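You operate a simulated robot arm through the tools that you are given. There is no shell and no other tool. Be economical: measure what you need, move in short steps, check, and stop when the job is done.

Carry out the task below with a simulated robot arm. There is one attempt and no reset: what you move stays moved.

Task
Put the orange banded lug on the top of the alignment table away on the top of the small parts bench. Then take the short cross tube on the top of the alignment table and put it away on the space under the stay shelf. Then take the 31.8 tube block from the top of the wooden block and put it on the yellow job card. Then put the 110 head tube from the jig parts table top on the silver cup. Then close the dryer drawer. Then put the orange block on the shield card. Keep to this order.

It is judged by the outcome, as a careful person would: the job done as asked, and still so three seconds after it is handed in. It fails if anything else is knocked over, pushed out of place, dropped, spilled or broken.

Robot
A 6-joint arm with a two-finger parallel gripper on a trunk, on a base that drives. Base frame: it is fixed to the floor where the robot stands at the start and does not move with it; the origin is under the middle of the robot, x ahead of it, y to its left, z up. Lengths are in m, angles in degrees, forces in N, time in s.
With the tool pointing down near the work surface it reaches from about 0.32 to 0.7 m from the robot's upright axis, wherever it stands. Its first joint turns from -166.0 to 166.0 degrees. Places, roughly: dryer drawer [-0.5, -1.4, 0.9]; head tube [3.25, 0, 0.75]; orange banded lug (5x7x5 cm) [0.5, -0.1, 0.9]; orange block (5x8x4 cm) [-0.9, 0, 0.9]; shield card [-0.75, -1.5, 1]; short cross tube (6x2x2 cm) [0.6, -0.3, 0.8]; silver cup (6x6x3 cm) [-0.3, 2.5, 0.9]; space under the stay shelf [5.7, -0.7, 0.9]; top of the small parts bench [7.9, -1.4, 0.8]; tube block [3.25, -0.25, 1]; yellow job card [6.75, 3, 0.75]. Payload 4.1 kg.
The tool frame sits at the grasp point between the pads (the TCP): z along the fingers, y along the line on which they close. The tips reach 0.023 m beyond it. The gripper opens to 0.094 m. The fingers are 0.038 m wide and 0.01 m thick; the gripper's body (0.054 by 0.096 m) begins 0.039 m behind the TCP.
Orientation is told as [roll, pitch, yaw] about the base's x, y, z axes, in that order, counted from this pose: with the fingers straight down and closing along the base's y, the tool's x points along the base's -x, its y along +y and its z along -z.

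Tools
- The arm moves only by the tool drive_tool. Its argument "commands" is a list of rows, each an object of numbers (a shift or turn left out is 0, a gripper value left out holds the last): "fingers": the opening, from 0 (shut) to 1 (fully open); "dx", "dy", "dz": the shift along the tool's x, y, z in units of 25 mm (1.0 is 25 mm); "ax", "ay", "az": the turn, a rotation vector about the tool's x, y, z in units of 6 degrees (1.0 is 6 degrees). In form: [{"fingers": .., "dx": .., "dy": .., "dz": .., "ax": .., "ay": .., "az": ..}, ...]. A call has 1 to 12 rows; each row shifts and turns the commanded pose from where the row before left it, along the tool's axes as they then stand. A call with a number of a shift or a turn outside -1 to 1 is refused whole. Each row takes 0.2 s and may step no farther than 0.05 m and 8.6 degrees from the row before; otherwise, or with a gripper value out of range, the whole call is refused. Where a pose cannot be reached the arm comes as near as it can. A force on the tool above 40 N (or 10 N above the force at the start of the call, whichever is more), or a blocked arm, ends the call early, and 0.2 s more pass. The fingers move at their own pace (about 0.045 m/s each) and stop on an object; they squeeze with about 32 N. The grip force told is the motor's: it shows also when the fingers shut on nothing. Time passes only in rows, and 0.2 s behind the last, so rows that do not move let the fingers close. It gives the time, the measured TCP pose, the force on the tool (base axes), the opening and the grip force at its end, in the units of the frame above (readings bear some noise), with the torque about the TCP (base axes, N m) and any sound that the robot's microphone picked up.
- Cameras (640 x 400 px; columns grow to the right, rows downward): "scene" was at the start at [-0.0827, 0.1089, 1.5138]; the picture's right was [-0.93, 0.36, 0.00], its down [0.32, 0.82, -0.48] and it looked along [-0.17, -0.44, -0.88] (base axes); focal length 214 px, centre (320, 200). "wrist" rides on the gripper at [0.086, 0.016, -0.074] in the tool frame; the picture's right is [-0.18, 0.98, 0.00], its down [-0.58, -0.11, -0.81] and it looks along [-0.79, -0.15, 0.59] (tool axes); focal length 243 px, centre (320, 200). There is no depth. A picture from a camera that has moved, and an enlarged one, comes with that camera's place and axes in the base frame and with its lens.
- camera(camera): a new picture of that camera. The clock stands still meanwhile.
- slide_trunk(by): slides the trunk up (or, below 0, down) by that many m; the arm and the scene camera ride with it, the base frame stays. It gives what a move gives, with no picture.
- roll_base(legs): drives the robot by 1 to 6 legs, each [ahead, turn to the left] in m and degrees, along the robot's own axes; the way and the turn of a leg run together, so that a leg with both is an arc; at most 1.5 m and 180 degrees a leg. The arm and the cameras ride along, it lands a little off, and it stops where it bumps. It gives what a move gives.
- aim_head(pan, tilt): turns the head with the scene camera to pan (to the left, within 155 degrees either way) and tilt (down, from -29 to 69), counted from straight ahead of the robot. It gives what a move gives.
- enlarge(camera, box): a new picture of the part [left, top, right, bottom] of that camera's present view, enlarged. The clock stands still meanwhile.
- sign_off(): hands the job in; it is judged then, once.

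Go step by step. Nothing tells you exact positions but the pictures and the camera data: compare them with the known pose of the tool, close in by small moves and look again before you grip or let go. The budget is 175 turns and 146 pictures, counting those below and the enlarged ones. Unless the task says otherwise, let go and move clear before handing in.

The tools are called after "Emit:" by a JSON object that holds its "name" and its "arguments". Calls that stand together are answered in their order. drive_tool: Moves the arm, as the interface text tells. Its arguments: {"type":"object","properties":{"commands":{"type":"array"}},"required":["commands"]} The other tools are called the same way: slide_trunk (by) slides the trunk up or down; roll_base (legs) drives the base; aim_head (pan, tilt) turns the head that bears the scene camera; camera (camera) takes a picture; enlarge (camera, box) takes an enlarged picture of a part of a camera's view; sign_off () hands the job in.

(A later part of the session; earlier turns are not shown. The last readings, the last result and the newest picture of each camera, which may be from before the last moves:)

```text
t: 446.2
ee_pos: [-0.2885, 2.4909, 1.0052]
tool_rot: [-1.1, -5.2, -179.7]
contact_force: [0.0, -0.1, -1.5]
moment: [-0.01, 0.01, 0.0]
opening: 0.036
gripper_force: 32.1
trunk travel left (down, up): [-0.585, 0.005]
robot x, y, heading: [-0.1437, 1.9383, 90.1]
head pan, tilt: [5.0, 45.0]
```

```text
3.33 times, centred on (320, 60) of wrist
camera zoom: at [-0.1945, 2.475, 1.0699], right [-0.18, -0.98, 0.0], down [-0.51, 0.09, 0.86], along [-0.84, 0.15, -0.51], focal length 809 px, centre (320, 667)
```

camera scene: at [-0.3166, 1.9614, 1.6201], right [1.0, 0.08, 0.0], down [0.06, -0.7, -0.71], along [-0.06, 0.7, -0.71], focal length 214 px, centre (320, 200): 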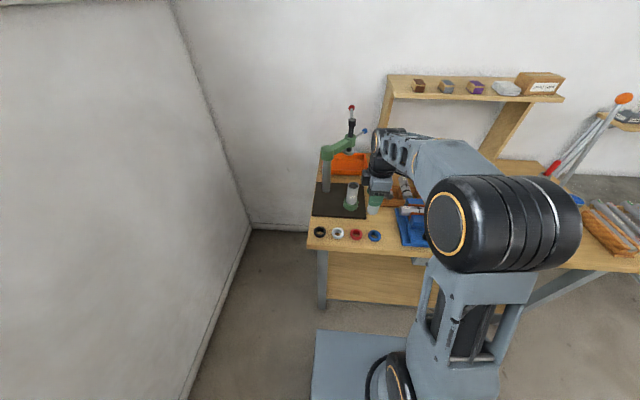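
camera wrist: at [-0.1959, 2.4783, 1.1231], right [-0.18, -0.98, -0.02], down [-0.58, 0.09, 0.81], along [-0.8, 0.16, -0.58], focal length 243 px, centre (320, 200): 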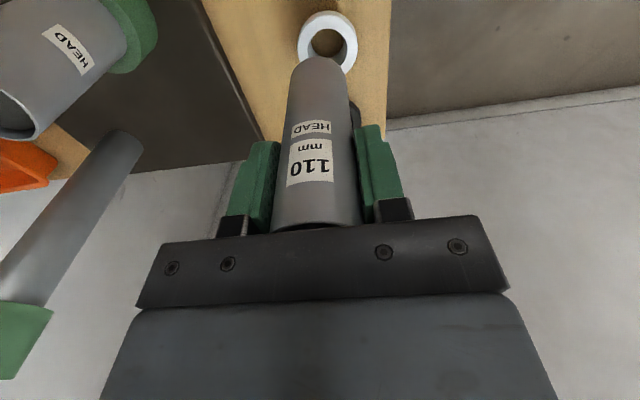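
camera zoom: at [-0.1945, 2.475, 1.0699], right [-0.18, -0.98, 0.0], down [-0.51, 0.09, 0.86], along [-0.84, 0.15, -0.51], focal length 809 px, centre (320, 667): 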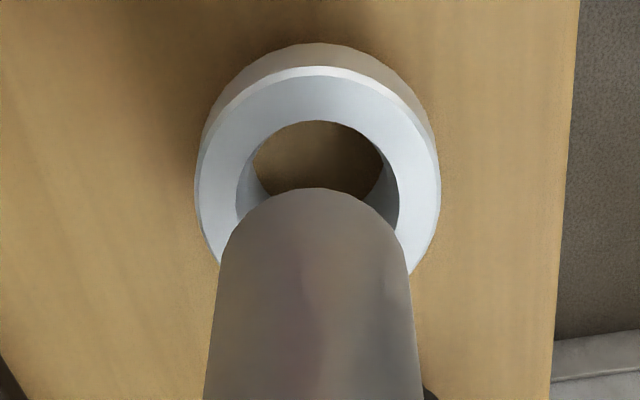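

Emit:
{"name": "drive_tool", "arguments": {"commands": [{"dx": -0.12}, {"dz": 0.5, "dx": 0.047}, {"dz": 0.3, "dx": 0.028}, {"dz": 0.12, "dx": 0.011}, {"dz": 0.12, "dx": 0.011}, {"dz": 0.12, "dx": 0.011}, {"dz": 0.12, "dx": 0.011}, {"dz": 0.12, "dx": 0.011}, {"dz": 0.12, "dx": 0.011}, {"dz": 0.12, "dx": 0.011}, {"dz": 0.12, "dx": 0.011}]}}

Emit:
{"name": "enlarge", "arguments": {"camera": "scene", "box": [315, 195, 375, 245]}}

Emit:
{"name": "enlarge", "arguments": {"camera": "wrist", "box": [230, 0, 410, 120]}}

```text
t: 448.0
ee_pos: [-0.2923, 2.4932, 0.9758]
tool_rot: [-1.9, -5.4, -179.4]
contact_force: [-0.9, -4.2, 19.1]
moment: [-0.43, -0.19, -0.08]
opening: 0.0359
gripper_force: 32.0
trunk travel left (down, up): [-0.585, 0.005]
robot x, y, heading: [-0.1436, 1.9323, 90.0]
head pan, tilt: [5.0, 45.0]
stopped in row 9: the force on the tool passed its limit (the readings are from after the stop); the commanded pose is now the measured one
```

```text
8.00 times, centred on (345, 220) of scene
camera zoom: at [-0.3162, 1.959, 1.62], right [1.0, 0.09, 0.0], down [0.06, -0.7, -0.71], along [-0.06, 0.71, -0.71], focal length 1716 px, centre (120, 40)
```

zoom: 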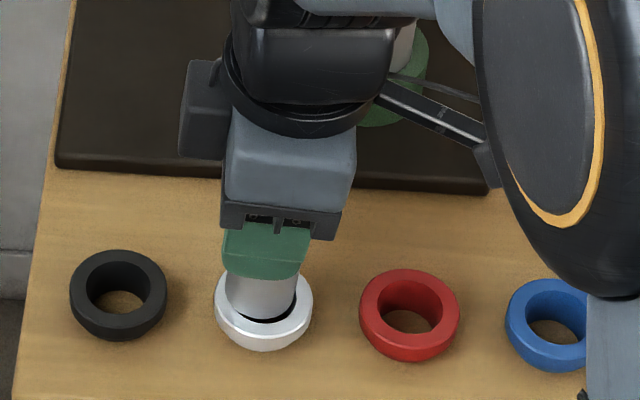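

```text
3.33 times, centred on (320, 60) of wrist
camera zoom: at [-0.1979, 2.4763, 1.0408], right [-0.18, -0.98, -0.01], down [-0.5, 0.08, 0.86], along [-0.85, 0.16, -0.51], focal length 809 px, centre (320, 667)
```

zoom: 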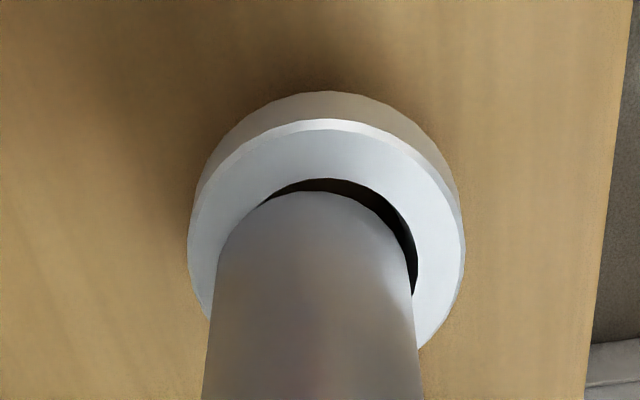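

The tube has touched the cup's rim slightly off centre; a small gap shows on the -y/+x side. I'll lift a hair, shift about 1.2 mm that way, and lower again.

Emit:
{"name": "drive_tool", "arguments": {"commands": [{"dz": -0.12, "dx": -0.011}, {"dx": 0.05, "dy": 0.06}, {"dz": 0.1, "dx": 0.01}, {"dz": 0.1, "dx": 0.01}, {"dz": 0.1, "dx": 0.01}, {"dz": 0.1, "dx": 0.01}, {"dz": 0.1, "dx": 0.01}, {"dz": 0.1, "dx": 0.01}, {"dz": 0.1, "dx": 0.01}]}}

Emit:
{"name": "enlarge", "arguments": {"camera": "scene", "box": [315, 195, 375, 245]}}

Emit:
{"name": "enlarge", "arguments": {"camera": "wrist", "box": [230, 0, 410, 120]}}

```text
t: 449.1
ee_pos: [-0.2942, 2.4938, 0.9754]
tool_rot: [-2.4, -5.7, -179.3]
contact_force: [0.5, -4.7, 15.2]
moment: [-0.38, -0.26, -0.05]
opening: 0.0361
gripper_force: 31.5
trunk travel left (down, up): [-0.585, 0.005]
robot x, y, heading: [-0.1423, 1.9355, 90.1]
head pan, tilt: [5.0, 45.0]
stopped in row 5: the force on the tool passed its limit (the readings are from after the stop); the commanded pose is now the measured one
```

```text
8.00 times, centred on (345, 220) of scene
camera zoom: at [-0.3162, 1.959, 1.62], right [1.0, 0.09, 0.0], down [0.06, -0.7, -0.71], along [-0.06, 0.71, -0.71], focal length 1716 px, centre (120, 40)
```

zoom: 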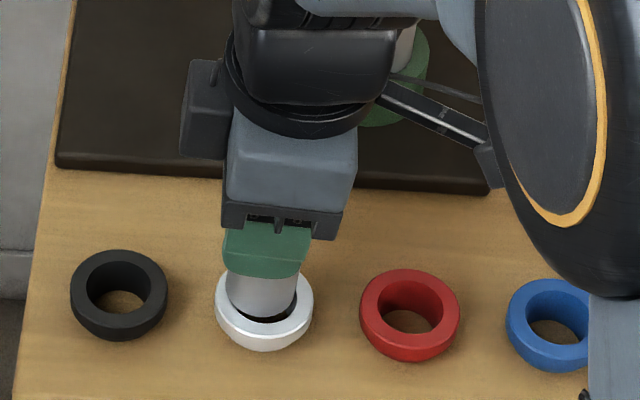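

```text
3.33 times, centred on (320, 60) of wrist
camera zoom: at [-0.1976, 2.4765, 1.0405], right [-0.18, -0.98, -0.02], down [-0.5, 0.07, 0.86], along [-0.85, 0.16, -0.51], focal length 809 px, centre (320, 667)
```

zoom: 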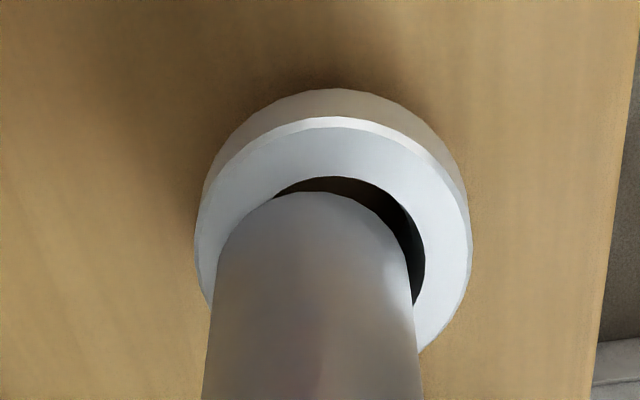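

Emit:
{"name": "drive_tool", "arguments": {"commands": [{"dz": -0.3, "dx": -0.03}, {"ax": 0.2}, {"dx": 0.11, "dy": 0.12}, {}]}}

Emit:
{"name": "enlarge", "arguments": {"camera": "wrist", "box": [230, 0, 410, 120]}}

Emit:
{"name": "enlarge", "arguments": {"camera": "scene", "box": [328, 210, 364, 240]}}

```text
t: 450.1
ee_pos: [-0.289, 2.4912, 0.9814]
tool_rot: [-3.3, -5.4, -179.4]
contact_force: [-0.5, -0.1, -1.1]
moment: [-0.01, 0.02, 0.0]
opening: 0.0357
gripper_force: 32.0
trunk travel left (down, up): [-0.585, 0.005]
robot x, y, heading: [-0.1445, 1.9387, 90.2]
head pan, tilt: [5.0, 45.0]
```

```text
3.33 times, centred on (320, 60) of wrist
camera zoom: at [-0.1951, 2.4725, 1.045], right [-0.18, -0.98, -0.04], down [-0.5, 0.06, 0.86], along [-0.85, 0.17, -0.5], focal length 809 px, centre (320, 667)
```

zoom: 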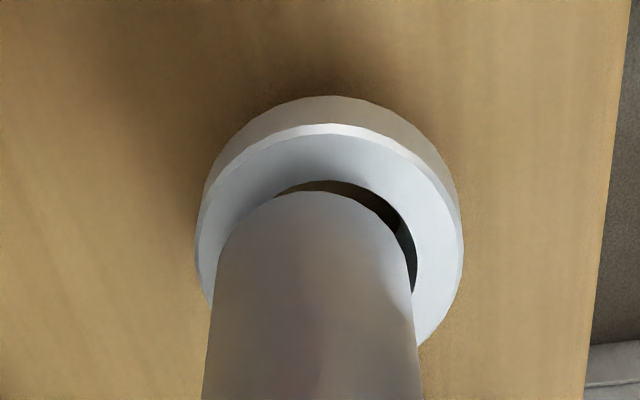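

```text
13.33 times, centred on (346, 225) of scene
camera zoom: at [-0.3167, 1.9614, 1.62], right [1.0, 0.09, 0.0], down [0.06, -0.7, -0.71], along [-0.06, 0.7, -0.71], focal length 2860 px, centre (-27, -133)
```

zoom: 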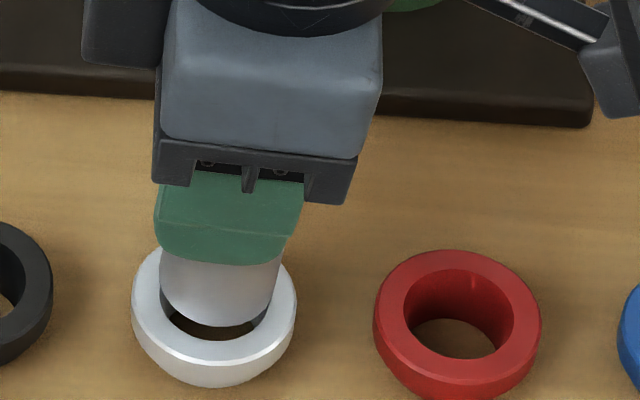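

Emit:
{"name": "drive_tool", "arguments": {"commands": [{"ax": -0.35}, {}]}}

Emit:
{"name": "enlarge", "arguments": {"camera": "wrist", "box": [230, 0, 410, 120]}}

Emit:
{"name": "enlarge", "arguments": {"camera": "scene", "box": [328, 210, 364, 240]}}

```text
t: 450.7
ee_pos: [-0.2882, 2.4921, 0.98]
tool_rot: [-1.3, -5.4, -179.5]
contact_force: [0.5, -0.2, -0.9]
moment: [-0.02, 0.03, 0.01]
opening: 0.0357
gripper_force: 31.7
trunk travel left (down, up): [-0.585, 0.005]
robot x, y, heading: [-0.1455, 1.9362, 90.0]
head pan, tilt: [5.0, 45.0]
```

```text
3.33 times, centred on (320, 60) of wrist
camera zoom: at [-0.1952, 2.4753, 1.0458], right [-0.18, -0.98, 0.0], down [-0.5, 0.09, 0.86], along [-0.85, 0.15, -0.51], focal length 809 px, centre (320, 667)
```

zoom: 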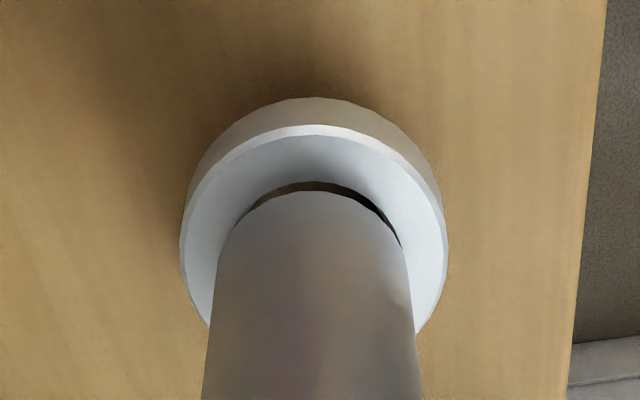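

```text
13.33 times, centred on (346, 225) of scene
camera zoom: at [-0.3167, 1.9614, 1.6201], right [1.0, 0.09, 0.0], down [0.06, -0.7, -0.71], along [-0.06, 0.7, -0.71], focal length 2860 px, centre (-27, -133)
```

zoom: 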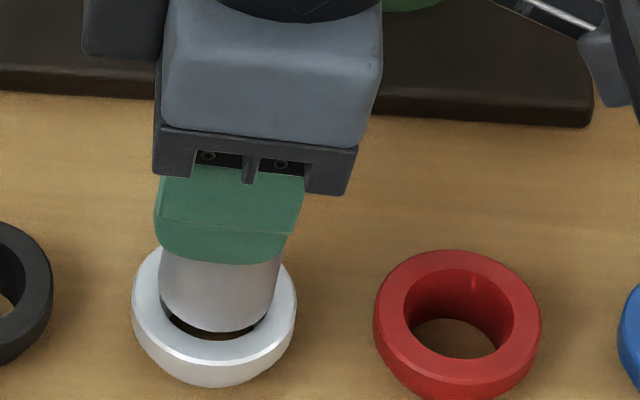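

Emit:
{"name": "drive_tool", "arguments": {"commands": [{"dz": 0.1, "dx": 0.01}, {"dz": 0.08, "dx": 0.008}, {"dz": 0.08, "dx": 0.008}, {"dz": 0.08, "dx": 0.008}, {"dz": 0.08, "dx": 0.008}, {"dz": 0.08, "dx": 0.008}, {"dz": 0.08, "dx": 0.008}, {"dz": 0.08, "dx": 0.008}, {"dz": 0.08, "dx": 0.008}]}}

Emit:
{"name": "enlarge", "arguments": {"camera": "scene", "box": [328, 210, 364, 240]}}

```text
t: 452.0
ee_pos: [-0.2895, 2.4937, 0.9752]
tool_rot: [-2.0, -5.7, -179.4]
contact_force: [0.7, -2.9, 19.5]
moment: [-0.29, -0.47, -0.02]
opening: 0.0358
gripper_force: 31.7
trunk travel left (down, up): [-0.585, 0.005]
robot x, y, heading: [-0.1465, 1.933, 89.9]
head pan, tilt: [5.0, 45.0]
stopped in row 6: the force on the tool passed its limit (the readings are from after the stop); the commanded pose is now the measured one
```

```text
13.33 times, centred on (346, 225) of scene
camera zoom: at [-0.3162, 1.9588, 1.6201], right [1.0, 0.09, 0.0], down [0.06, -0.7, -0.71], along [-0.06, 0.71, -0.71], focal length 2860 px, centre (-27, -133)
```

zoom: 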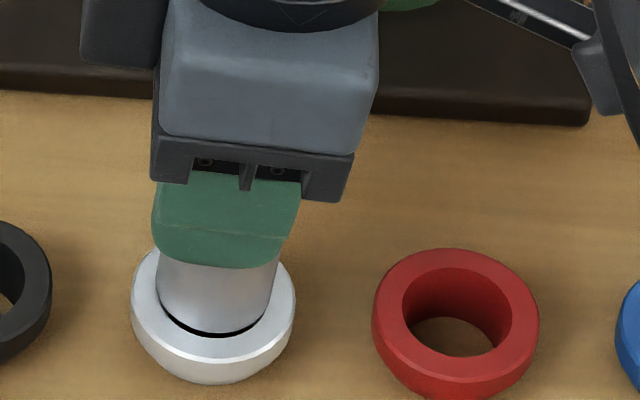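

The tube is seated on the cup, nearly centred. I'll relieve the load and open the fingers gently.

Emit:
{"name": "drive_tool", "arguments": {"commands": [{"dz": -0.03}, {}, {"fingers": 0.42}, {"fingers": 0.5}, {"fingers": 0.6}, {}, {}]}}

Emit:
{"name": "enlarge", "arguments": {"camera": "scene", "box": [328, 210, 364, 240]}}

Emit:
{"name": "camera", "arguments": {"camera": "wrist"}}

```text
t: 453.6
ee_pos: [-0.289, 2.4927, 0.9752]
tool_rot: [-1.8, -5.6, -179.4]
contact_force: [1.7, 1.7, 29.5]
moment: [0.01, -0.62, 0.01]
opening: 0.0564
gripper_force: 0.0
trunk travel left (down, up): [-0.585, 0.005]
robot x, y, heading: [-0.1458, 1.9392, 89.8]
head pan, tilt: [5.0, 45.0]
```

```text
13.33 times, centred on (346, 225) of scene
camera zoom: at [-0.3157, 1.9587, 1.6203], right [1.0, 0.09, 0.0], down [0.06, -0.7, -0.71], along [-0.06, 0.71, -0.71], focal length 2860 px, centre (-27, -133)
```

zoom: 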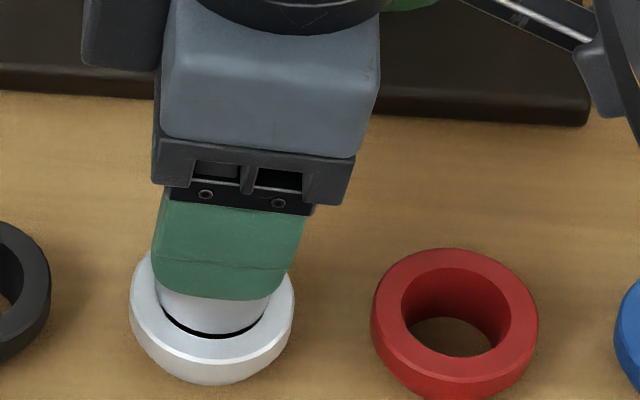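

```text
29 pictures are left
camera wrist: at [-0.1945, 2.4756, 1.0402], right [-0.18, -0.98, -0.01], down [-0.5, 0.08, 0.86], along [-0.85, 0.16, -0.51], focal length 243 px, centre (320, 200)
```

wrist: 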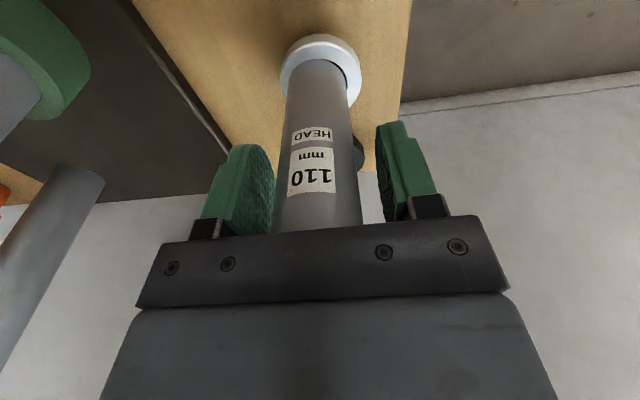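

The tube stands on the cup. I'll rise straight up slowly until the fingers are clear.

Emit:
{"name": "drive_tool", "arguments": {"commands": [{"dz": -0.1, "dx": -0.01}, {"dz": -0.2, "dx": -0.02}, {"dz": -0.4, "dx": -0.038}, {"dz": -0.6, "dx": -0.056}, {"dz": -0.8, "dx": -0.075}, {"dz": -0.8, "dx": -0.075}, {"dz": -0.8, "dx": -0.075}, {"dz": -0.8, "dx": -0.075}, {}]}}

Emit:
{"name": "camera", "arguments": {"camera": "wrist"}}

```text
t: 455.6
ee_pos: [-0.2885, 2.4903, 1.0865]
tool_rot: [-1.7, -5.6, -179.4]
contact_force: [0.4, -0.1, 0.9]
moment: [0.03, 0.03, 0.01]
opening: 0.0565
gripper_force: 0.0
trunk travel left (down, up): [-0.585, 0.005]
robot x, y, heading: [-0.1465, 1.9371, 89.9]
head pan, tilt: [5.0, 45.0]
```

```text
28 pictures are left
camera wrist: at [-0.1942, 2.4731, 1.1517], right [-0.18, -0.98, -0.01], down [-0.5, 0.08, 0.86], along [-0.85, 0.16, -0.51], focal length 243 px, centre (320, 200)
```

wrist: 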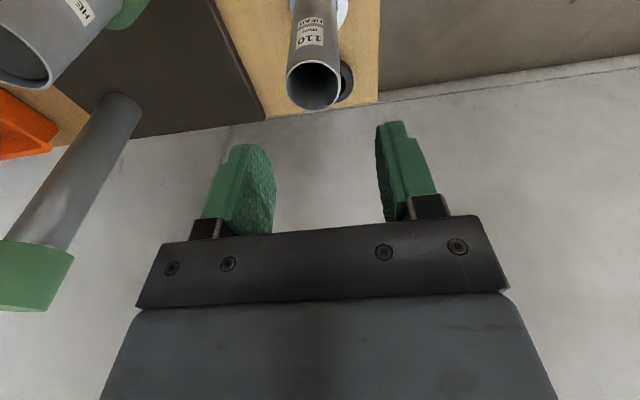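

The tube stands upright on the silver cup. I'll untilt, retract, and turn the gripper back to its default.

Emit:
{"name": "drive_tool", "arguments": {"commands": [{"dz": -1}, {"dz": -1}, {"ay": 0.85}, {"dx": 1, "dy": 1}, {"dx": 1, "dy": 1}, {"dx": 1, "dy": 1}, {"dx": 1, "dy": 1}, {"dx": 1, "dy": 1}, {"dx": 1, "dy": 1}, {"dx": 0.5, "dy": 1}, {}]}}

Emit:
{"name": "drive_tool", "arguments": {"commands": [{"az": 1, "fingers": 0}, {"az": 1}, {"az": 1}, {"az": 1}, {"az": 1}, {"az": 1}, {"az": 1}, {"az": 1}, {"az": 1}, {"az": 1}, {"az": 1}, {"az": 1}]}}

Emit:
{"name": "drive_tool", "arguments": {"commands": [{"az": 1}, {"az": 1}, {"az": 1}, {}]}}

Emit:
{"name": "aim_head", "arguments": {"pan": 120, "tilt": 25}}

Emit:
{"name": "camera", "arguments": {"camera": "scene"}}

```text
t: 458.0
ee_pos: [-0.1205, 2.3163, 1.13]
tool_rot: [-1.7, -0.5, -179.7]
contact_force: [-0.2, 0.2, 0.2]
moment: [0.0, -0.02, 0.02]
opening: 0.0563
gripper_force: 0.1
trunk travel left (down, up): [-0.585, 0.005]
robot x, y, heading: [-0.1446, 1.9388, 89.8]
head pan, tilt: [5.0, 45.0]
```

```text
t: 460.6
ee_pos: [-0.1214, 2.3152, 1.1298]
tool_rot: [-0.1, -1.6, 108.3]
contact_force: [0.0, -0.4, -0.3]
moment: [-0.01, 0.03, -0.01]
opening: 0.0
gripper_force: 31.9
trunk travel left (down, up): [-0.585, 0.005]
robot x, y, heading: [-0.1453, 1.9375, 89.8]
head pan, tilt: [5.0, 45.0]
```

```text
t: 461.6
ee_pos: [-0.1201, 2.3153, 1.1295]
tool_rot: [0.5, -1.6, 90.3]
contact_force: [0.6, -0.6, 0.3]
moment: [-0.01, 0.0, 0.02]
opening: 0.0
gripper_force: 32.0
trunk travel left (down, up): [-0.585, 0.005]
robot x, y, heading: [-0.1447, 1.9352, 90.1]
head pan, tilt: [5.0, 45.0]
```

```text
t: 463.5
ee_pos: [-0.1211, 2.3154, 1.1295]
tool_rot: [0.5, -1.5, 90.3]
contact_force: [-0.3, -0.3, 0.2]
moment: [-0.02, 0.03, -0.01]
opening: 0.0001
gripper_force: 32.0
trunk travel left (down, up): [-0.585, 0.005]
robot x, y, heading: [-0.1439, 1.9364, 89.8]
head pan, tilt: [120.0, 25.0]
```

```text
27 pictures are left
camera scene: at [-0.3896, 1.8343, 1.6506], right [-0.5, 0.87, 0.0], down [0.37, 0.21, -0.91], along [-0.79, -0.45, -0.42], focal length 214 px, centre (320, 200)
```

scene: 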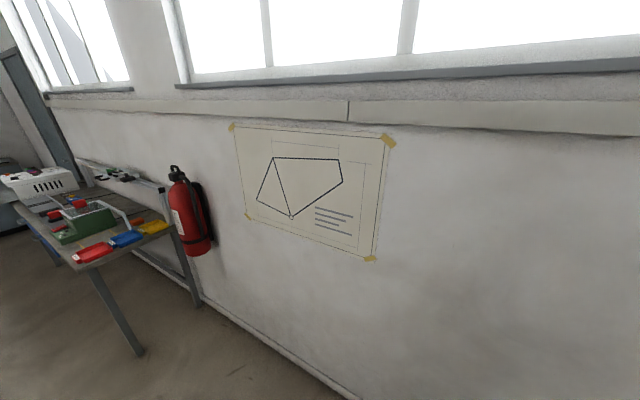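

Emit:
{"name": "roll_base", "arguments": {"legs": [[0, -163], [0.77, 0], [0, -17], [1.05, 0], [1.05, 0]]}}

Emit:
{"name": "aim_head", "arguments": {"pan": -40, "tilt": 40}}

Emit:
{"name": "camera", "arguments": {"camera": "scene"}}

```text
t: 485.4
ee_pos: [-0.0156, -1.2801, 1.1298]
tool_rot: [0.5, -1.6, -90.7]
contact_force: [-0.6, -0.1, -0.3]
moment: [-0.01, -0.01, 0.0]
opening: 0.0004
gripper_force: 32.0
trunk travel left (down, up): [-0.585, 0.005]
robot x, y, heading: [0.0192, -0.9024, -91.1]
head pan, tilt: [120.0, 25.0]
```

```text
t: 487.9
ee_pos: [-0.015, -1.2789, 1.1294]
tool_rot: [0.5, -1.6, -90.7]
contact_force: [0.0, -0.1, -1.0]
moment: [0.03, 0.01, 0.01]
opening: 0.0002
gripper_force: 32.7
trunk travel left (down, up): [-0.585, 0.005]
robot x, y, heading: [0.0143, -0.8979, -91.3]
head pan, tilt: [-40.0, 40.0]
```

```text
26 pictures are left
camera scene: at [0.1283, -0.9054, 1.6273], right [-0.75, 0.66, 0.0], down [0.42, 0.48, -0.77], along [-0.5, -0.58, -0.64], focal length 214 px, centre (320, 200)
```

scene: 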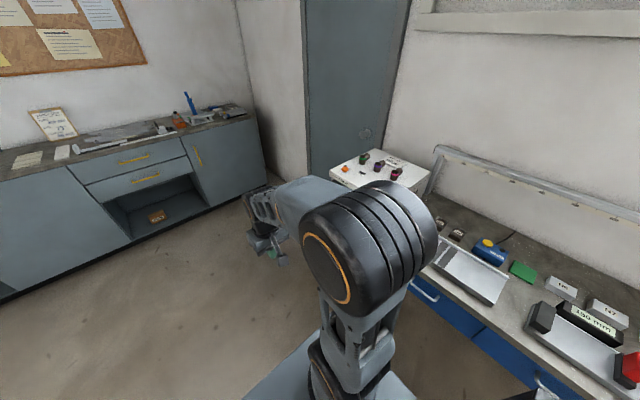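

Emit:
{"name": "roll_base", "arguments": {"legs": [[0, 26], [0.54, 0], [0, -115]]}}

Emit:
{"name": "aim_head", "arguments": {"pan": 0, "tilt": 40}}

Emit:
{"name": "camera", "arguments": {"camera": "scene"}}

```text
t: 497.1
ee_pos: [-0.1339, -1.3714, 1.1303]
tool_rot: [0.6, -1.6, -179.8]
contact_force: [0.7, 0.3, -0.4]
moment: [0.0, -0.01, 0.0]
opening: 0.0
gripper_force: 31.8
trunk travel left (down, up): [-0.585, 0.005]
robot x, y, heading: [0.2434, -1.3952, 179.8]
head pan, tilt: [-40.0, 40.0]
```

```text
t: 498.2
ee_pos: [-0.134, -1.3711, 1.1299]
tool_rot: [0.5, -1.6, -179.9]
contact_force: [0.0, 0.1, 0.0]
moment: [0.01, 0.02, 0.02]
opening: 0.0
gripper_force: 32.0
trunk travel left (down, up): [-0.585, 0.005]
robot x, y, heading: [0.2436, -1.3951, 179.7]
head pan, tilt: [0.0, 40.0]
```

```text
25 pictures are left
camera scene: at [0.22, -1.5596, 1.6273], right [0.01, 1.0, 0.0], down [0.64, 0.0, -0.77], along [-0.77, 0.0, -0.64], focal length 214 px, centre (320, 200)
```

scene: 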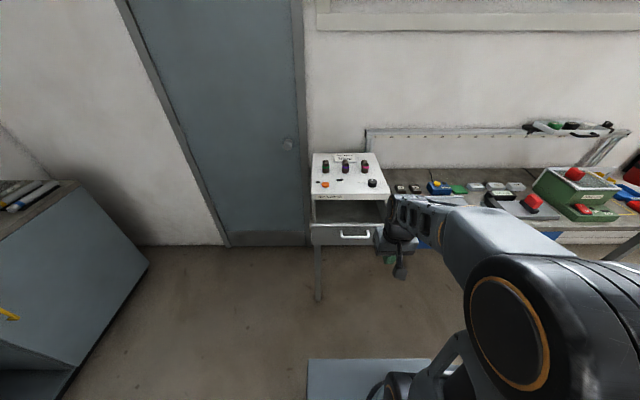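

Emit:
{"name": "enlarge", "arguments": {"camera": "scene", "box": [295, 140, 425, 260]}}

```text
3.33 times, centred on (360, 200) of scene
camera zoom: at [0.22, -1.5596, 1.6273], right [0.01, 1.0, 0.0], down [0.64, 0.0, -0.77], along [-0.77, 0.0, -0.64], focal length 715 px, centre (187, 200)
```

zoom: 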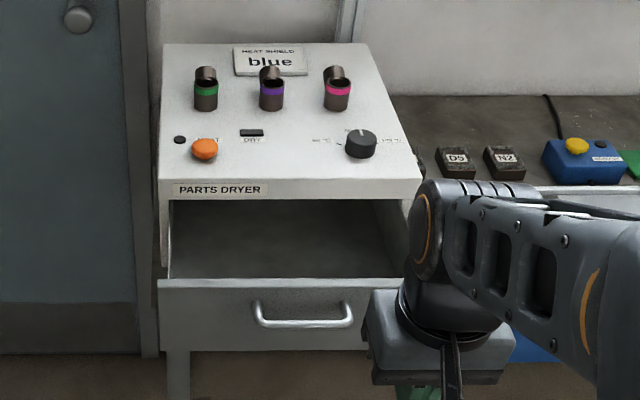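

The dryer drawer's front panel faces me, pulled out. I'll take a wrist view to fix its distance before pushing.

Emit:
{"name": "camera", "arguments": {"camera": "wrist"}}

```text
23 pictures are left
camera wrist: at [-0.044, -1.3862, 1.202], right [-0.18, -0.98, 0.01], down [-0.56, 0.11, 0.82], along [-0.81, 0.14, -0.57], focal length 243 px, centre (320, 200)
```

wrist: 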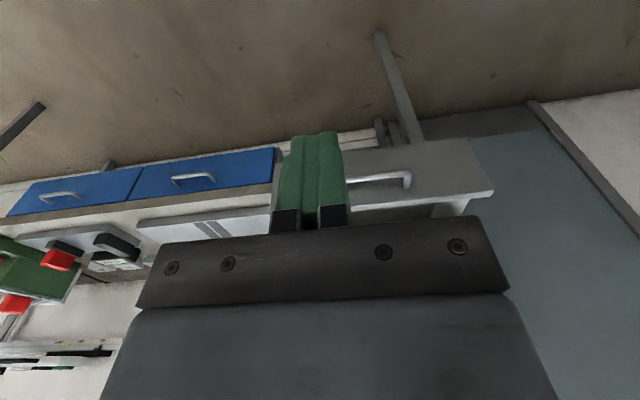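

The panel's face is at about x = -0.383, z 0.86 to 0.985, with the handle centred near y = -1.42. I'll move up, lower the closed fingers in front of the handle, and push toward -x.

Emit:
{"name": "roll_base", "arguments": {"legs": [[0.1, 0]]}}

Emit:
{"name": "drive_tool", "arguments": {"commands": [{"dy": 0.65}, {"dy": 0.65}, {"dy": 0.65}, {"dx": -0.7, "dz": 0.8}, {"dz": 1}, {"dz": 1}, {"dz": 1}, {"dz": 1}, {"dz": 1}, {"dz": 1}, {"dz": 1}, {}]}}

Emit:
{"name": "enlarge", "arguments": {"camera": "scene", "box": [280, 140, 440, 300]}}

```text
t: 499.4
ee_pos: [-0.2351, -1.3713, 1.1295]
tool_rot: [0.4, -1.4, -179.9]
contact_force: [-0.5, -0.4, -1.3]
moment: [-0.04, -0.02, -0.02]
opening: 0.0
gripper_force: 31.9
trunk travel left (down, up): [-0.585, 0.005]
robot x, y, heading: [0.1434, -1.3937, 179.5]
head pan, tilt: [0.0, 40.0]
```

```text
t: 502.0
ee_pos: [-0.2567, -1.4213, 0.9354]
tool_rot: [0.6, -1.6, -179.7]
contact_force: [-1.0, 0.0, -0.2]
moment: [-0.01, 0.04, 0.03]
opening: 0.0
gripper_force: 31.9
trunk travel left (down, up): [-0.585, 0.005]
robot x, y, heading: [0.1426, -1.3938, 179.6]
head pan, tilt: [0.0, 40.0]
```

```text
2.50 times, centred on (360, 220) of scene
camera zoom: at [0.1191, -1.5591, 1.6273], right [0.01, 1.0, 0.0], down [0.64, 0.0, -0.77], along [-0.77, 0.0, -0.64], focal length 536 px, centre (220, 150)
```

zoom: 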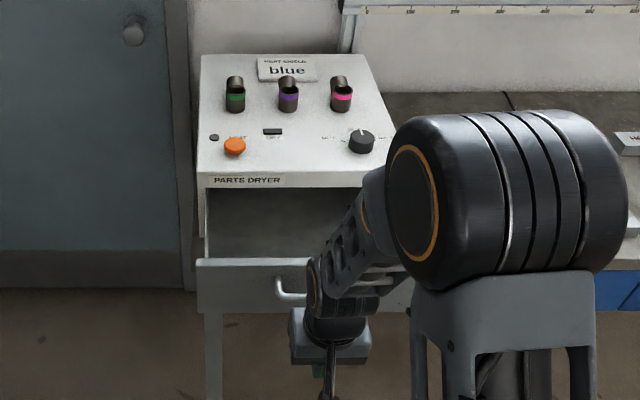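

Emit:
{"name": "drive_tool", "arguments": {"commands": [{"dx": -0.8}, {"dx": -0.8}, {"dx": -0.7}, {"dx": -0.6}, {"dx": -0.6}, {"dx": -0.6}, {"dx": -0.6}, {"dx": -0.6}]}}

Emit:
{"name": "enlarge", "arguments": {"camera": "scene", "box": [280, 140, 440, 300]}}

```text
t: 503.8
ee_pos: [-0.3901, -1.4222, 0.9396]
tool_rot: [0.4, -1.6, -179.8]
contact_force: [-0.2, 1.0, -0.4]
moment: [-0.01, -0.01, -0.04]
opening: 0.0
gripper_force: 32.1
trunk travel left (down, up): [-0.585, 0.005]
robot x, y, heading: [0.1462, -1.3961, 179.7]
head pan, tilt: [0.0, 40.0]
```

```text
2.50 times, centred on (360, 220) of scene
camera zoom: at [0.119, -1.5592, 1.6274], right [0.01, 1.0, 0.0], down [0.64, 0.0, -0.77], along [-0.77, 0.0, -0.64], focal length 536 px, centre (220, 150)
```

zoom: 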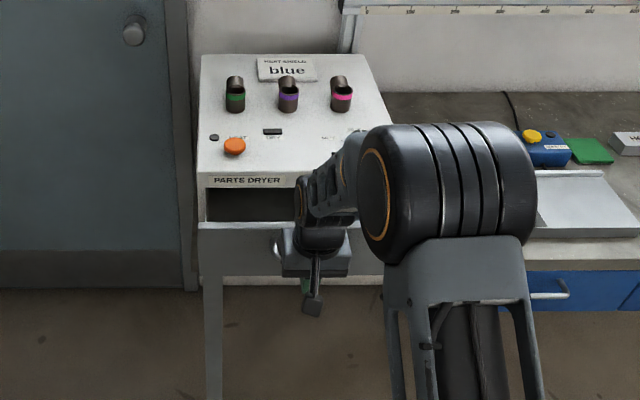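

Emit:
{"name": "drive_tool", "arguments": {"commands": [{"dx": -0.5}, {"dx": -0.5}, {"dx": -0.5}, {"dx": -0.5}, {"dx": -0.5}, {"dx": -0.5}, {"dx": -0.4}, {"dx": -0.4}]}}

Emit:
{"name": "enlarge", "arguments": {"camera": "scene", "box": [280, 140, 440, 300]}}

```text
t: 505.6
ee_pos: [-0.4784, -1.4207, 0.9426]
tool_rot: [0.5, -1.1, -179.8]
contact_force: [34.7, 0.3, 5.5]
moment: [-0.03, 0.7, 0.17]
opening: 0.0
gripper_force: 32.1
trunk travel left (down, up): [-0.585, 0.005]
robot x, y, heading: [0.1462, -1.3978, 179.6]
head pan, tilt: [0.0, 40.0]
```

```text
2.50 times, centred on (360, 220) of scene
camera zoom: at [0.1251, -1.559, 1.6276], right [0.01, 1.0, 0.0], down [0.64, 0.0, -0.77], along [-0.77, 0.0, -0.64], focal length 536 px, centre (220, 150)
```

zoom: 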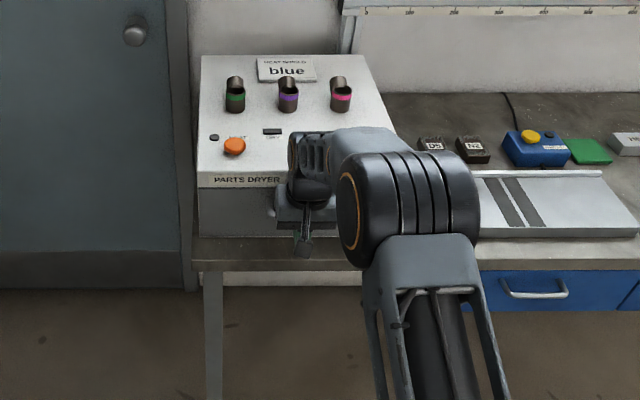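

The drawer is flush and the force has risen, so it's shut. I'll back off, rise, and check, then look for the orange block.

Emit:
{"name": "drive_tool", "arguments": {"commands": [{"dx": 0.5}, {"dx": 1}, {"dx": 1}, {"dx": 1}, {"dx": 1}, {"dx": 1}, {"dx": 1}, {"dz": -1}, {"dz": -1}, {"dz": -1}, {"dz": -1}, {"dz": -1, "fingers": 1}]}}

Emit:
{"name": "drive_tool", "arguments": {"commands": [{"dz": -1}, {"dz": -1}, {"dz": -1}, {"dx": 1}, {"dx": 0.7}, {}]}}

Emit:
{"name": "camera", "arguments": {"camera": "scene"}}

```text
t: 508.2
ee_pos: [-0.3169, -1.4202, 1.0639]
tool_rot: [0.5, -1.5, -179.9]
contact_force: [-0.5, 0.6, 0.6]
moment: [0.02, 0.01, -0.01]
opening: 0.0326
gripper_force: 0.1
trunk travel left (down, up): [-0.585, 0.005]
robot x, y, heading: [0.1443, -1.3964, 179.9]
head pan, tilt: [0.0, 40.0]
```

```text
t: 509.6
ee_pos: [-0.2741, -1.4195, 1.1371]
tool_rot: [0.5, -1.7, -179.8]
contact_force: [0.5, 0.4, -0.1]
moment: [0.01, 0.0, -0.03]
opening: 0.0939
gripper_force: 0.1
trunk travel left (down, up): [-0.585, 0.005]
robot x, y, heading: [0.146, -1.3933, 179.9]
head pan, tilt: [0.0, 40.0]
```

```text
19 pictures are left
camera scene: at [0.1191, -1.5591, 1.6273], right [0.01, 1.0, 0.0], down [0.64, 0.0, -0.77], along [-0.77, 0.0, -0.64], focal length 214 px, centre (320, 200)
```

scene: 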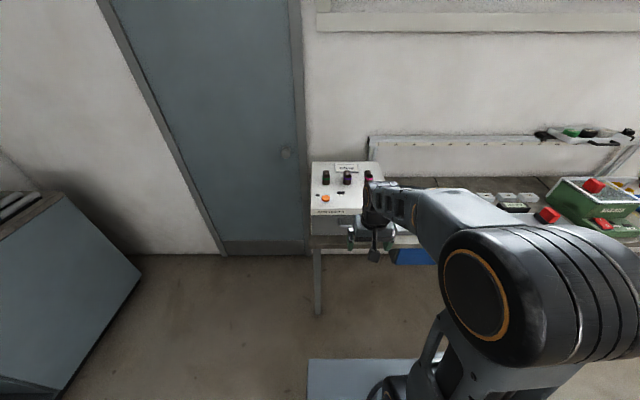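

Drawer closed. The orange block lies on the same bench at about (-0.88, 0.04). I'll drive alongside the bench to reach it sideways.

Emit:
{"name": "roll_base", "arguments": {"legs": [[0, -72], [0.75, 0], [0, -9], [0.7, 0], [0, -8]]}}

Emit:
{"name": "aim_head", "arguments": {"pan": 90, "tilt": 50}}

Emit:
{"name": "camera", "arguments": {"camera": "scene"}}

```text
t: 521.5
ee_pos: [-0.2162, 0.4359, 1.1368]
tool_rot: [0.6, -1.7, 91.0]
contact_force: [0.5, -0.6, 0.2]
moment: [0.01, 0.04, 0.0]
opening: 0.094
gripper_force: 0.0
trunk travel left (down, up): [-0.585, 0.005]
robot x, y, heading: [-0.1891, 0.0202, 90.7]
head pan, tilt: [0.0, 40.0]
```

```text
t: 523.1
ee_pos: [-0.2171, 0.4358, 1.1362]
tool_rot: [0.4, -1.6, 91.0]
contact_force: [0.0, -0.1, 0.0]
moment: [-0.02, 0.0, 0.01]
opening: 0.0942
gripper_force: 0.1
trunk travel left (down, up): [-0.585, 0.005]
robot x, y, heading: [-0.1832, 0.0191, 90.6]
head pan, tilt: [90.0, 50.0]
```

```text
18 pictures are left
camera scene: at [-0.428, -0.0405, 1.6132], right [-0.01, 1.0, 0.0], down [0.77, 0.01, -0.64], along [-0.64, -0.01, -0.77], focal length 214 px, centre (320, 200)
```

scene: 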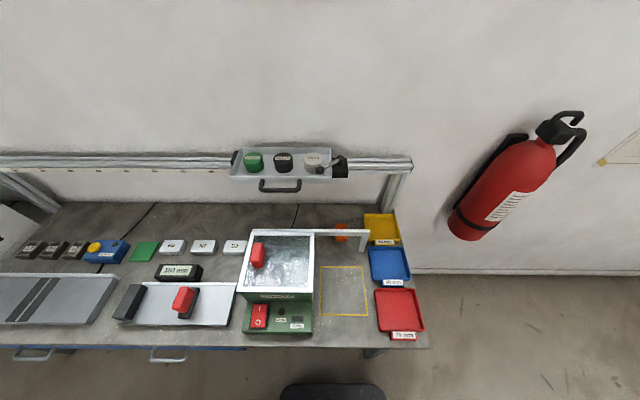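

Emit:
{"name": "enlarge", "arguments": {"camera": "scene", "box": [300, 200, 430, 300]}}

```text
4.00 times, centred on (365, 250) of scene
camera zoom: at [-0.428, -0.0405, 1.6132], right [-0.01, 1.0, 0.0], down [0.77, 0.01, -0.64], along [-0.64, -0.01, -0.77], focal length 858 px, centre (140, 0)
```

zoom: 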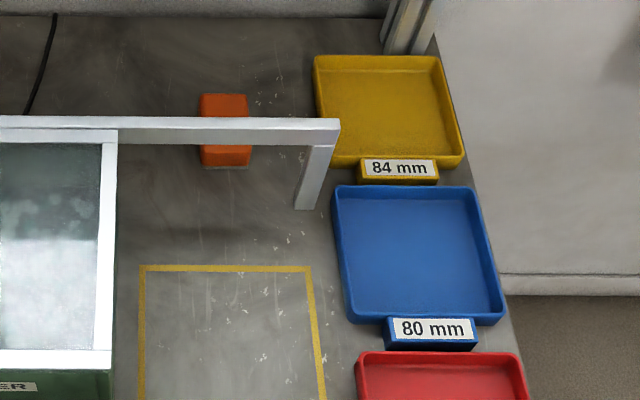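

The block sits behind a raised bar (bar top about z 1.0, x about -0.80). I need a closer look at its shape before choosing a grasp, so I'll turn the gripper toward the wall and move nearer at height.

Emit:
{"name": "drive_tool", "arguments": {"commands": [{"az": -1}, {"az": -1}, {"az": -1}, {"az": -1}, {"az": -1}, {"az": -1}, {"az": -1}, {"az": -1}, {"az": -1}, {"az": -1}, {"az": -1}, {"az": -1}]}}

Emit:
{"name": "drive_tool", "arguments": {"commands": [{"az": -1}, {"az": -1}, {"az": -0.8}, {"dx": -1, "dy": 0.7}, {"dx": -1, "dy": 0.7}, {"dx": -1, "dy": 0.7}, {"dx": -1, "dy": 0.7}, {"dx": -1, "dy": 0.7}, {"dx": -1, "dy": 0.7}, {"dx": -1, "dy": 0.7}, {"dx": -1, "dy": 0.7}, {"dx": -1, "dy": 0.7}]}}

Emit:
{"name": "drive_tool", "arguments": {"commands": [{"dx": -1, "dy": 0.8}, {"dx": -1, "dy": 0.8}, {"dx": -1, "dy": 0.8}, {"dx": -1, "dy": 0.8}, {"dx": -1, "dy": 0.8}, {"dx": -1, "dy": 0.8}, {"dx": -1, "dy": 0.8}, {"dy": 1}, {"dy": 1}, {"dy": 1}, {}]}}

Emit:
{"name": "camera", "arguments": {"camera": "wrist"}}

```text
t: 525.7
ee_pos: [-0.2174, 0.4375, 1.137]
tool_rot: [-1.5, -1.0, 163.3]
contact_force: [0.0, -0.5, -0.2]
moment: [-0.02, 0.01, 0.02]
opening: 0.094
gripper_force: 0.0
trunk travel left (down, up): [-0.585, 0.005]
robot x, y, heading: [-0.1862, 0.021, 90.6]
head pan, tilt: [90.0, 50.0]
```

```text
t: 528.3
ee_pos: [-0.4415, 0.2786, 1.1345]
tool_rot: [-1.6, -0.4, 179.9]
contact_force: [0.7, 0.4, 0.5]
moment: [0.0, -0.02, 0.03]
opening: 0.0941
gripper_force: 0.0
trunk travel left (down, up): [-0.585, 0.005]
robot x, y, heading: [-0.1843, 0.0164, 90.8]
head pan, tilt: [90.0, 50.0]
```

```text
t: 530.7
ee_pos: [-0.6183, 0.0633, 1.1298]
tool_rot: [-1.6, -0.6, 180.0]
contact_force: [-0.9, -0.1, -0.3]
moment: [0.0, 0.04, 0.01]
opening: 0.0939
gripper_force: 0.1
trunk travel left (down, up): [-0.585, 0.005]
robot x, y, heading: [-0.1887, 0.0194, 90.5]
head pan, tilt: [90.0, 50.0]
```

```text
16 pictures are left
camera wrist: at [-0.5304, 0.0458, 1.2031], right [-0.19, -0.98, -0.03], down [-0.57, 0.09, 0.81], along [-0.8, 0.17, -0.58], focal length 243 px, centre (320, 200)
```

wrist: 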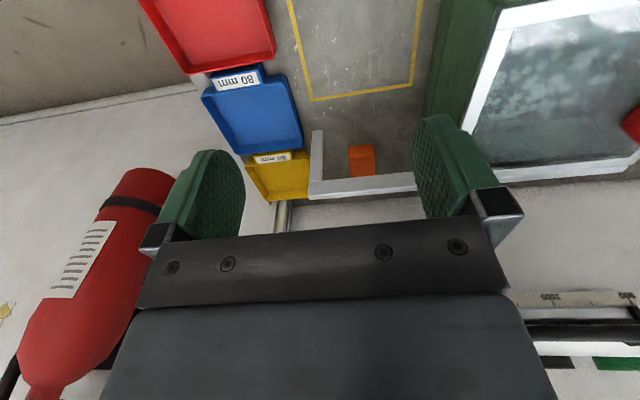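

Emit:
{"name": "enlarge", "arguments": {"camera": "wrist", "box": [300, 110, 430, 210]}}

```text
4.00 times, centred on (365, 160) of wrist
camera zoom: at [-0.5304, 0.0458, 1.2031], right [-0.19, -0.98, -0.03], down [-0.57, 0.09, 0.81], along [-0.8, 0.17, -0.58], focal length 970 px, centre (140, 360)
```

zoom: 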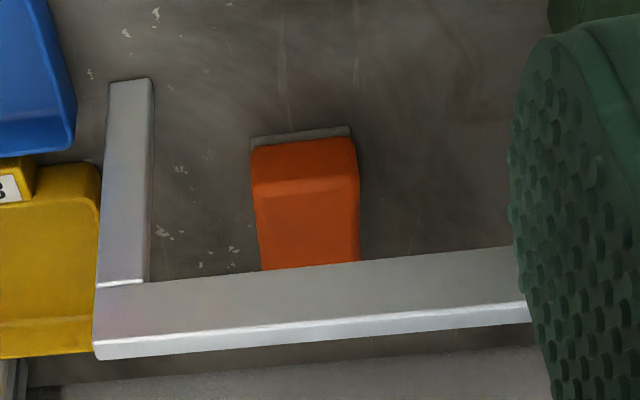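

The block is flat (top about z 0.89, x -0.851 to -0.912, y 0.039), behind the bar (x -0.80 to -0.815). I'll grip it along x with the camera on the +y side; first I'll shuffle the base 3–4 cm closer and turn the gripper.

Emit:
{"name": "roll_base", "arguments": {"legs": [[0, -8], [-0.25, 0], [0, 8], [0.25, 0]]}}

Emit:
{"name": "drive_tool", "arguments": {"commands": [{"az": -1}, {"az": -1}, {"az": -1}, {"az": -1}, {"az": -1}, {"az": -1}, {"az": -1}, {"az": -1}, {"az": -1}, {"az": -1}, {"az": -1}, {"az": -1}]}}

Emit:
{"name": "drive_tool", "arguments": {"commands": [{"az": -1}, {"az": -1}, {"az": -1}, {"fingers": 0.86}, {}]}}

```text
t: 535.2
ee_pos: [-0.6526, 0.0692, 1.1298]
tool_rot: [-1.4, -0.5, 179.9]
contact_force: [-0.8, -0.6, 0.2]
moment: [0.05, 0.03, 0.01]
opening: 0.0941
gripper_force: 0.0
trunk travel left (down, up): [-0.585, 0.005]
robot x, y, heading: [-0.2192, 0.0233, 90.7]
head pan, tilt: [90.0, 50.0]
```

```text
t: 537.8
ee_pos: [-0.6539, 0.0668, 1.1312]
tool_rot: [-1.0, 1.4, -107.9]
contact_force: [0.0, 0.3, 0.0]
moment: [-0.01, 0.03, -0.02]
opening: 0.094
gripper_force: 0.1
trunk travel left (down, up): [-0.585, 0.005]
robot x, y, heading: [-0.222, 0.0227, 90.9]
head pan, tilt: [90.0, 50.0]
```

```text
t: 539.0
ee_pos: [-0.6541, 0.0676, 1.1308]
tool_rot: [-0.4, 1.6, -90.1]
contact_force: [0.1, -0.2, 1.0]
moment: [-0.01, 0.0, 0.02]
opening: 0.0806
gripper_force: 0.1
trunk travel left (down, up): [-0.585, 0.005]
robot x, y, heading: [-0.2202, 0.0203, 90.3]
head pan, tilt: [90.0, 50.0]
```

Emit:
{"name": "drive_tool", "arguments": {"commands": [{"dy": -0.908, "dx": -0.114}, {"dy": -0.908, "dx": -0.114}, {"dy": -0.908, "dx": -0.114}, {"dy": -0.908, "dx": -0.114}, {"dy": -0.908, "dx": -0.114}, {"dy": -0.908, "dx": -0.114}, {"dy": -0.908, "dx": -0.114}, {"dy": -0.908, "dx": -0.114}, {"dy": -0.908, "dx": -0.114}, {"dy": -0.908, "dx": -0.114}, {}]}}

Emit:
{"name": "camera", "arguments": {"camera": "wrist"}}

Emit:
{"name": "camera", "arguments": {"camera": "scene"}}

```text
t: 541.4
ee_pos: [-0.8547, 0.0429, 1.1299]
tool_rot: [-0.3, 1.5, -90.2]
contact_force: [20.8, 0.5, -13.1]
moment: [0.25, -0.14, 0.4]
opening: 0.0719
gripper_force: 0.0
out of reach, approached as far as the arm can: row 10
trunk travel left (down, up): [-0.585, 0.005]
robot x, y, heading: [-0.2223, 0.0224, 90.8]
head pan, tilt: [90.0, 50.0]
```

```text
14 pictures are left
camera wrist: at [-0.8365, 0.127, 1.2071], right [0.98, -0.19, -0.01], down [-0.1, -0.6, 0.79], along [-0.15, -0.78, -0.61], focal length 243 px, centre (320, 200)
```

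wrist: 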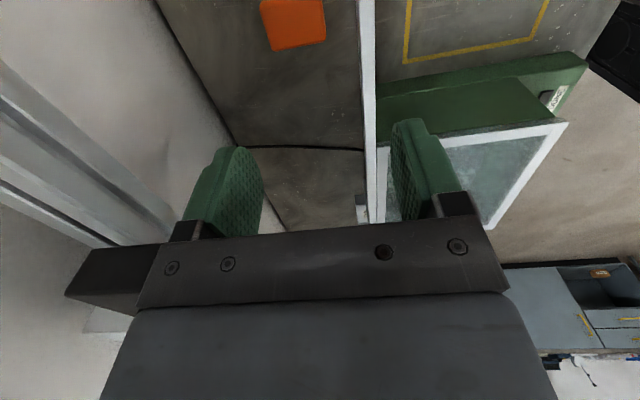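

```text
13 pictures are left
camera scene: at [-0.4607, -0.0368, 1.6133], right [-0.01, 1.0, 0.0], down [0.77, 0.01, -0.64], along [-0.64, -0.01, -0.77], focal length 214 px, centre (320, 200)
```

scene: 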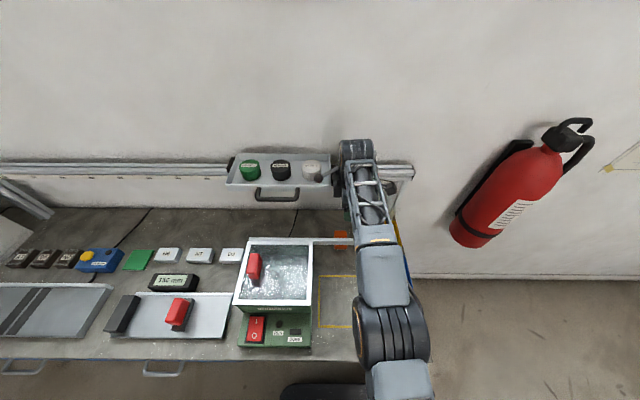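

The outer finger met a clamp on the wall rail (about z 1.14 and up), so I'm backing off. I'll shift the base slightly closer, then come down at y about 0.115, beyond the clamp, and slide in underneath it.

Emit:
{"name": "drive_tool", "arguments": {"commands": [{"dy": 0.6}, {"dy": 1}, {"dy": 1}, {"dx": 1}, {"dx": 1}, {"dx": 1}, {}]}}

Emit:
{"name": "roll_base", "arguments": {"legs": [[0, -8], [-0.2, 0], [0, 8], [0.2, 0]]}}

Emit:
{"name": "enlarge", "arguments": {"camera": "scene", "box": [210, 120, 430, 260]}}

```text
t: 543.0
ee_pos: [-0.7901, 0.1184, 1.1312]
tool_rot: [-0.5, 1.6, -90.2]
contact_force: [0.7, 0.3, -0.2]
moment: [0.01, 0.02, -0.02]
opening: 0.081
gripper_force: 0.0
trunk travel left (down, up): [-0.585, 0.005]
robot x, y, heading: [-0.2211, 0.0228, 90.7]
head pan, tilt: [90.0, 50.0]
```

```text
t: 547.0
ee_pos: [-0.8185, 0.1227, 1.1322]
tool_rot: [-0.6, 1.5, -90.1]
contact_force: [0.3, -0.3, 0.6]
moment: [-0.06, -0.01, -0.01]
opening: 0.0807
gripper_force: 0.1
trunk travel left (down, up): [-0.585, 0.005]
robot x, y, heading: [-0.2488, 0.0263, 90.5]
head pan, tilt: [90.0, 50.0]
```

```text
2.86 times, centred on (320, 190) of scene
camera zoom: at [-0.4907, -0.0325, 1.6131], right [-0.01, 1.0, 0.0], down [0.77, 0.01, -0.64], along [-0.64, -0.01, -0.77], focal length 613 px, centre (320, 229)
```

zoom: 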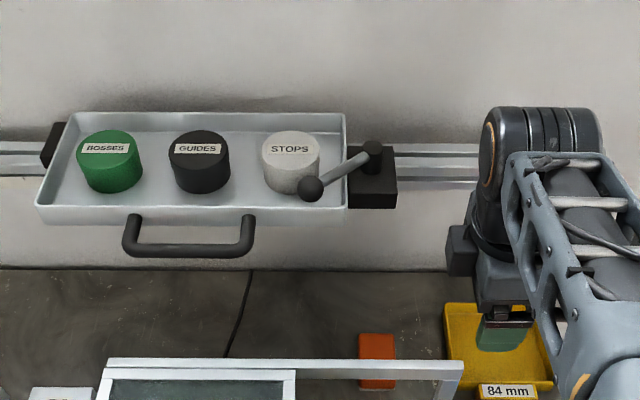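

The tray and its pots are undisturbed. I'll go to x -0.881 at this y, then descend beside the clamp.

Emit:
{"name": "drive_tool", "arguments": {"commands": [{"dy": -0.85, "dx": -0.1}, {"dy": -0.85, "dx": -0.1}, {"dy": -0.8}, {"dz": 1}, {"dz": 1}, {"dz": 1}, {"dz": 1}, {"dz": 1}, {"dz": 1}, {"dz": 1}, {"dz": 0.8}, {}]}}

Emit:
{"name": "camera", "arguments": {"camera": "wrist"}}

```text
t: 549.6
ee_pos: [-0.8825, 0.1246, 0.9361]
tool_rot: [-0.6, 1.5, -90.1]
contact_force: [-0.1, -0.1, -0.2]
moment: [0.0, -0.02, -0.01]
opening: 0.0807
gripper_force: 0.2
trunk travel left (down, up): [-0.585, 0.005]
robot x, y, heading: [-0.2491, 0.0226, 90.4]
head pan, tilt: [90.0, 50.0]
```

```text
11 pictures are left
camera wrist: at [-0.8645, 0.2085, 1.0138], right [0.98, -0.19, -0.01], down [-0.1, -0.6, 0.79], along [-0.16, -0.78, -0.61], focal length 243 px, centre (320, 200)
```

wrist: 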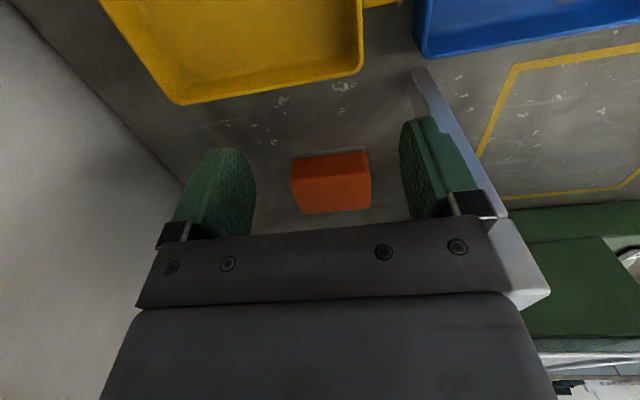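

The view shows the block squarely between the fingers' line, x -0.852 to -0.919. I'll drop 12 mm and slide in under the clamp, tips just above the block.

Emit:
{"name": "drive_tool", "arguments": {"commands": [{"dz": 0.5, "dy": -0.12, "fingers": 0.92}, {"dx": -0.7}, {"dx": -0.7}, {"dx": -0.7}, {"dx": -0.7}, {"dx": -0.6}, {}]}}

Emit:
{"name": "camera", "arguments": {"camera": "wrist"}}

```text
t: 551.2
ee_pos: [-0.8856, 0.0384, 0.9225]
tool_rot: [-0.5, 1.5, -90.2]
contact_force: [0.0, -0.1, 0.4]
moment: [-0.02, 0.01, 0.0]
opening: 0.0865
gripper_force: 0.0
trunk travel left (down, up): [-0.585, 0.005]
robot x, y, heading: [-0.2509, 0.0253, 90.4]
head pan, tilt: [90.0, 50.0]
```

```text
10 pictures are left
camera wrist: at [-0.8674, 0.1229, 0.9996], right [0.98, -0.19, -0.01], down [-0.1, -0.6, 0.79], along [-0.16, -0.78, -0.61], focal length 243 px, centre (320, 200)
```

wrist: 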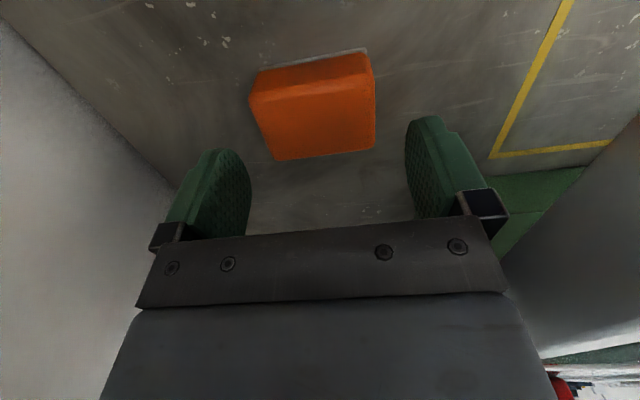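

Emit:
{"name": "drive_tool", "arguments": {"commands": [{"dx": 0.33}, {"dz": 0.8}, {"dz": 0.75}, {"fingers": 0}, {}, {}, {}, {}]}}

```text
t: 553.0
ee_pos: [-0.8859, 0.048, 0.8847]
tool_rot: [-0.6, 1.6, -90.2]
contact_force: [-0.1, 0.7, 0.0]
moment: [0.01, 0.02, 0.0]
opening: 0.0696
gripper_force: 31.7
trunk travel left (down, up): [-0.585, 0.005]
robot x, y, heading: [-0.2462, 0.026, 90.6]
head pan, tilt: [90.0, 50.0]
```

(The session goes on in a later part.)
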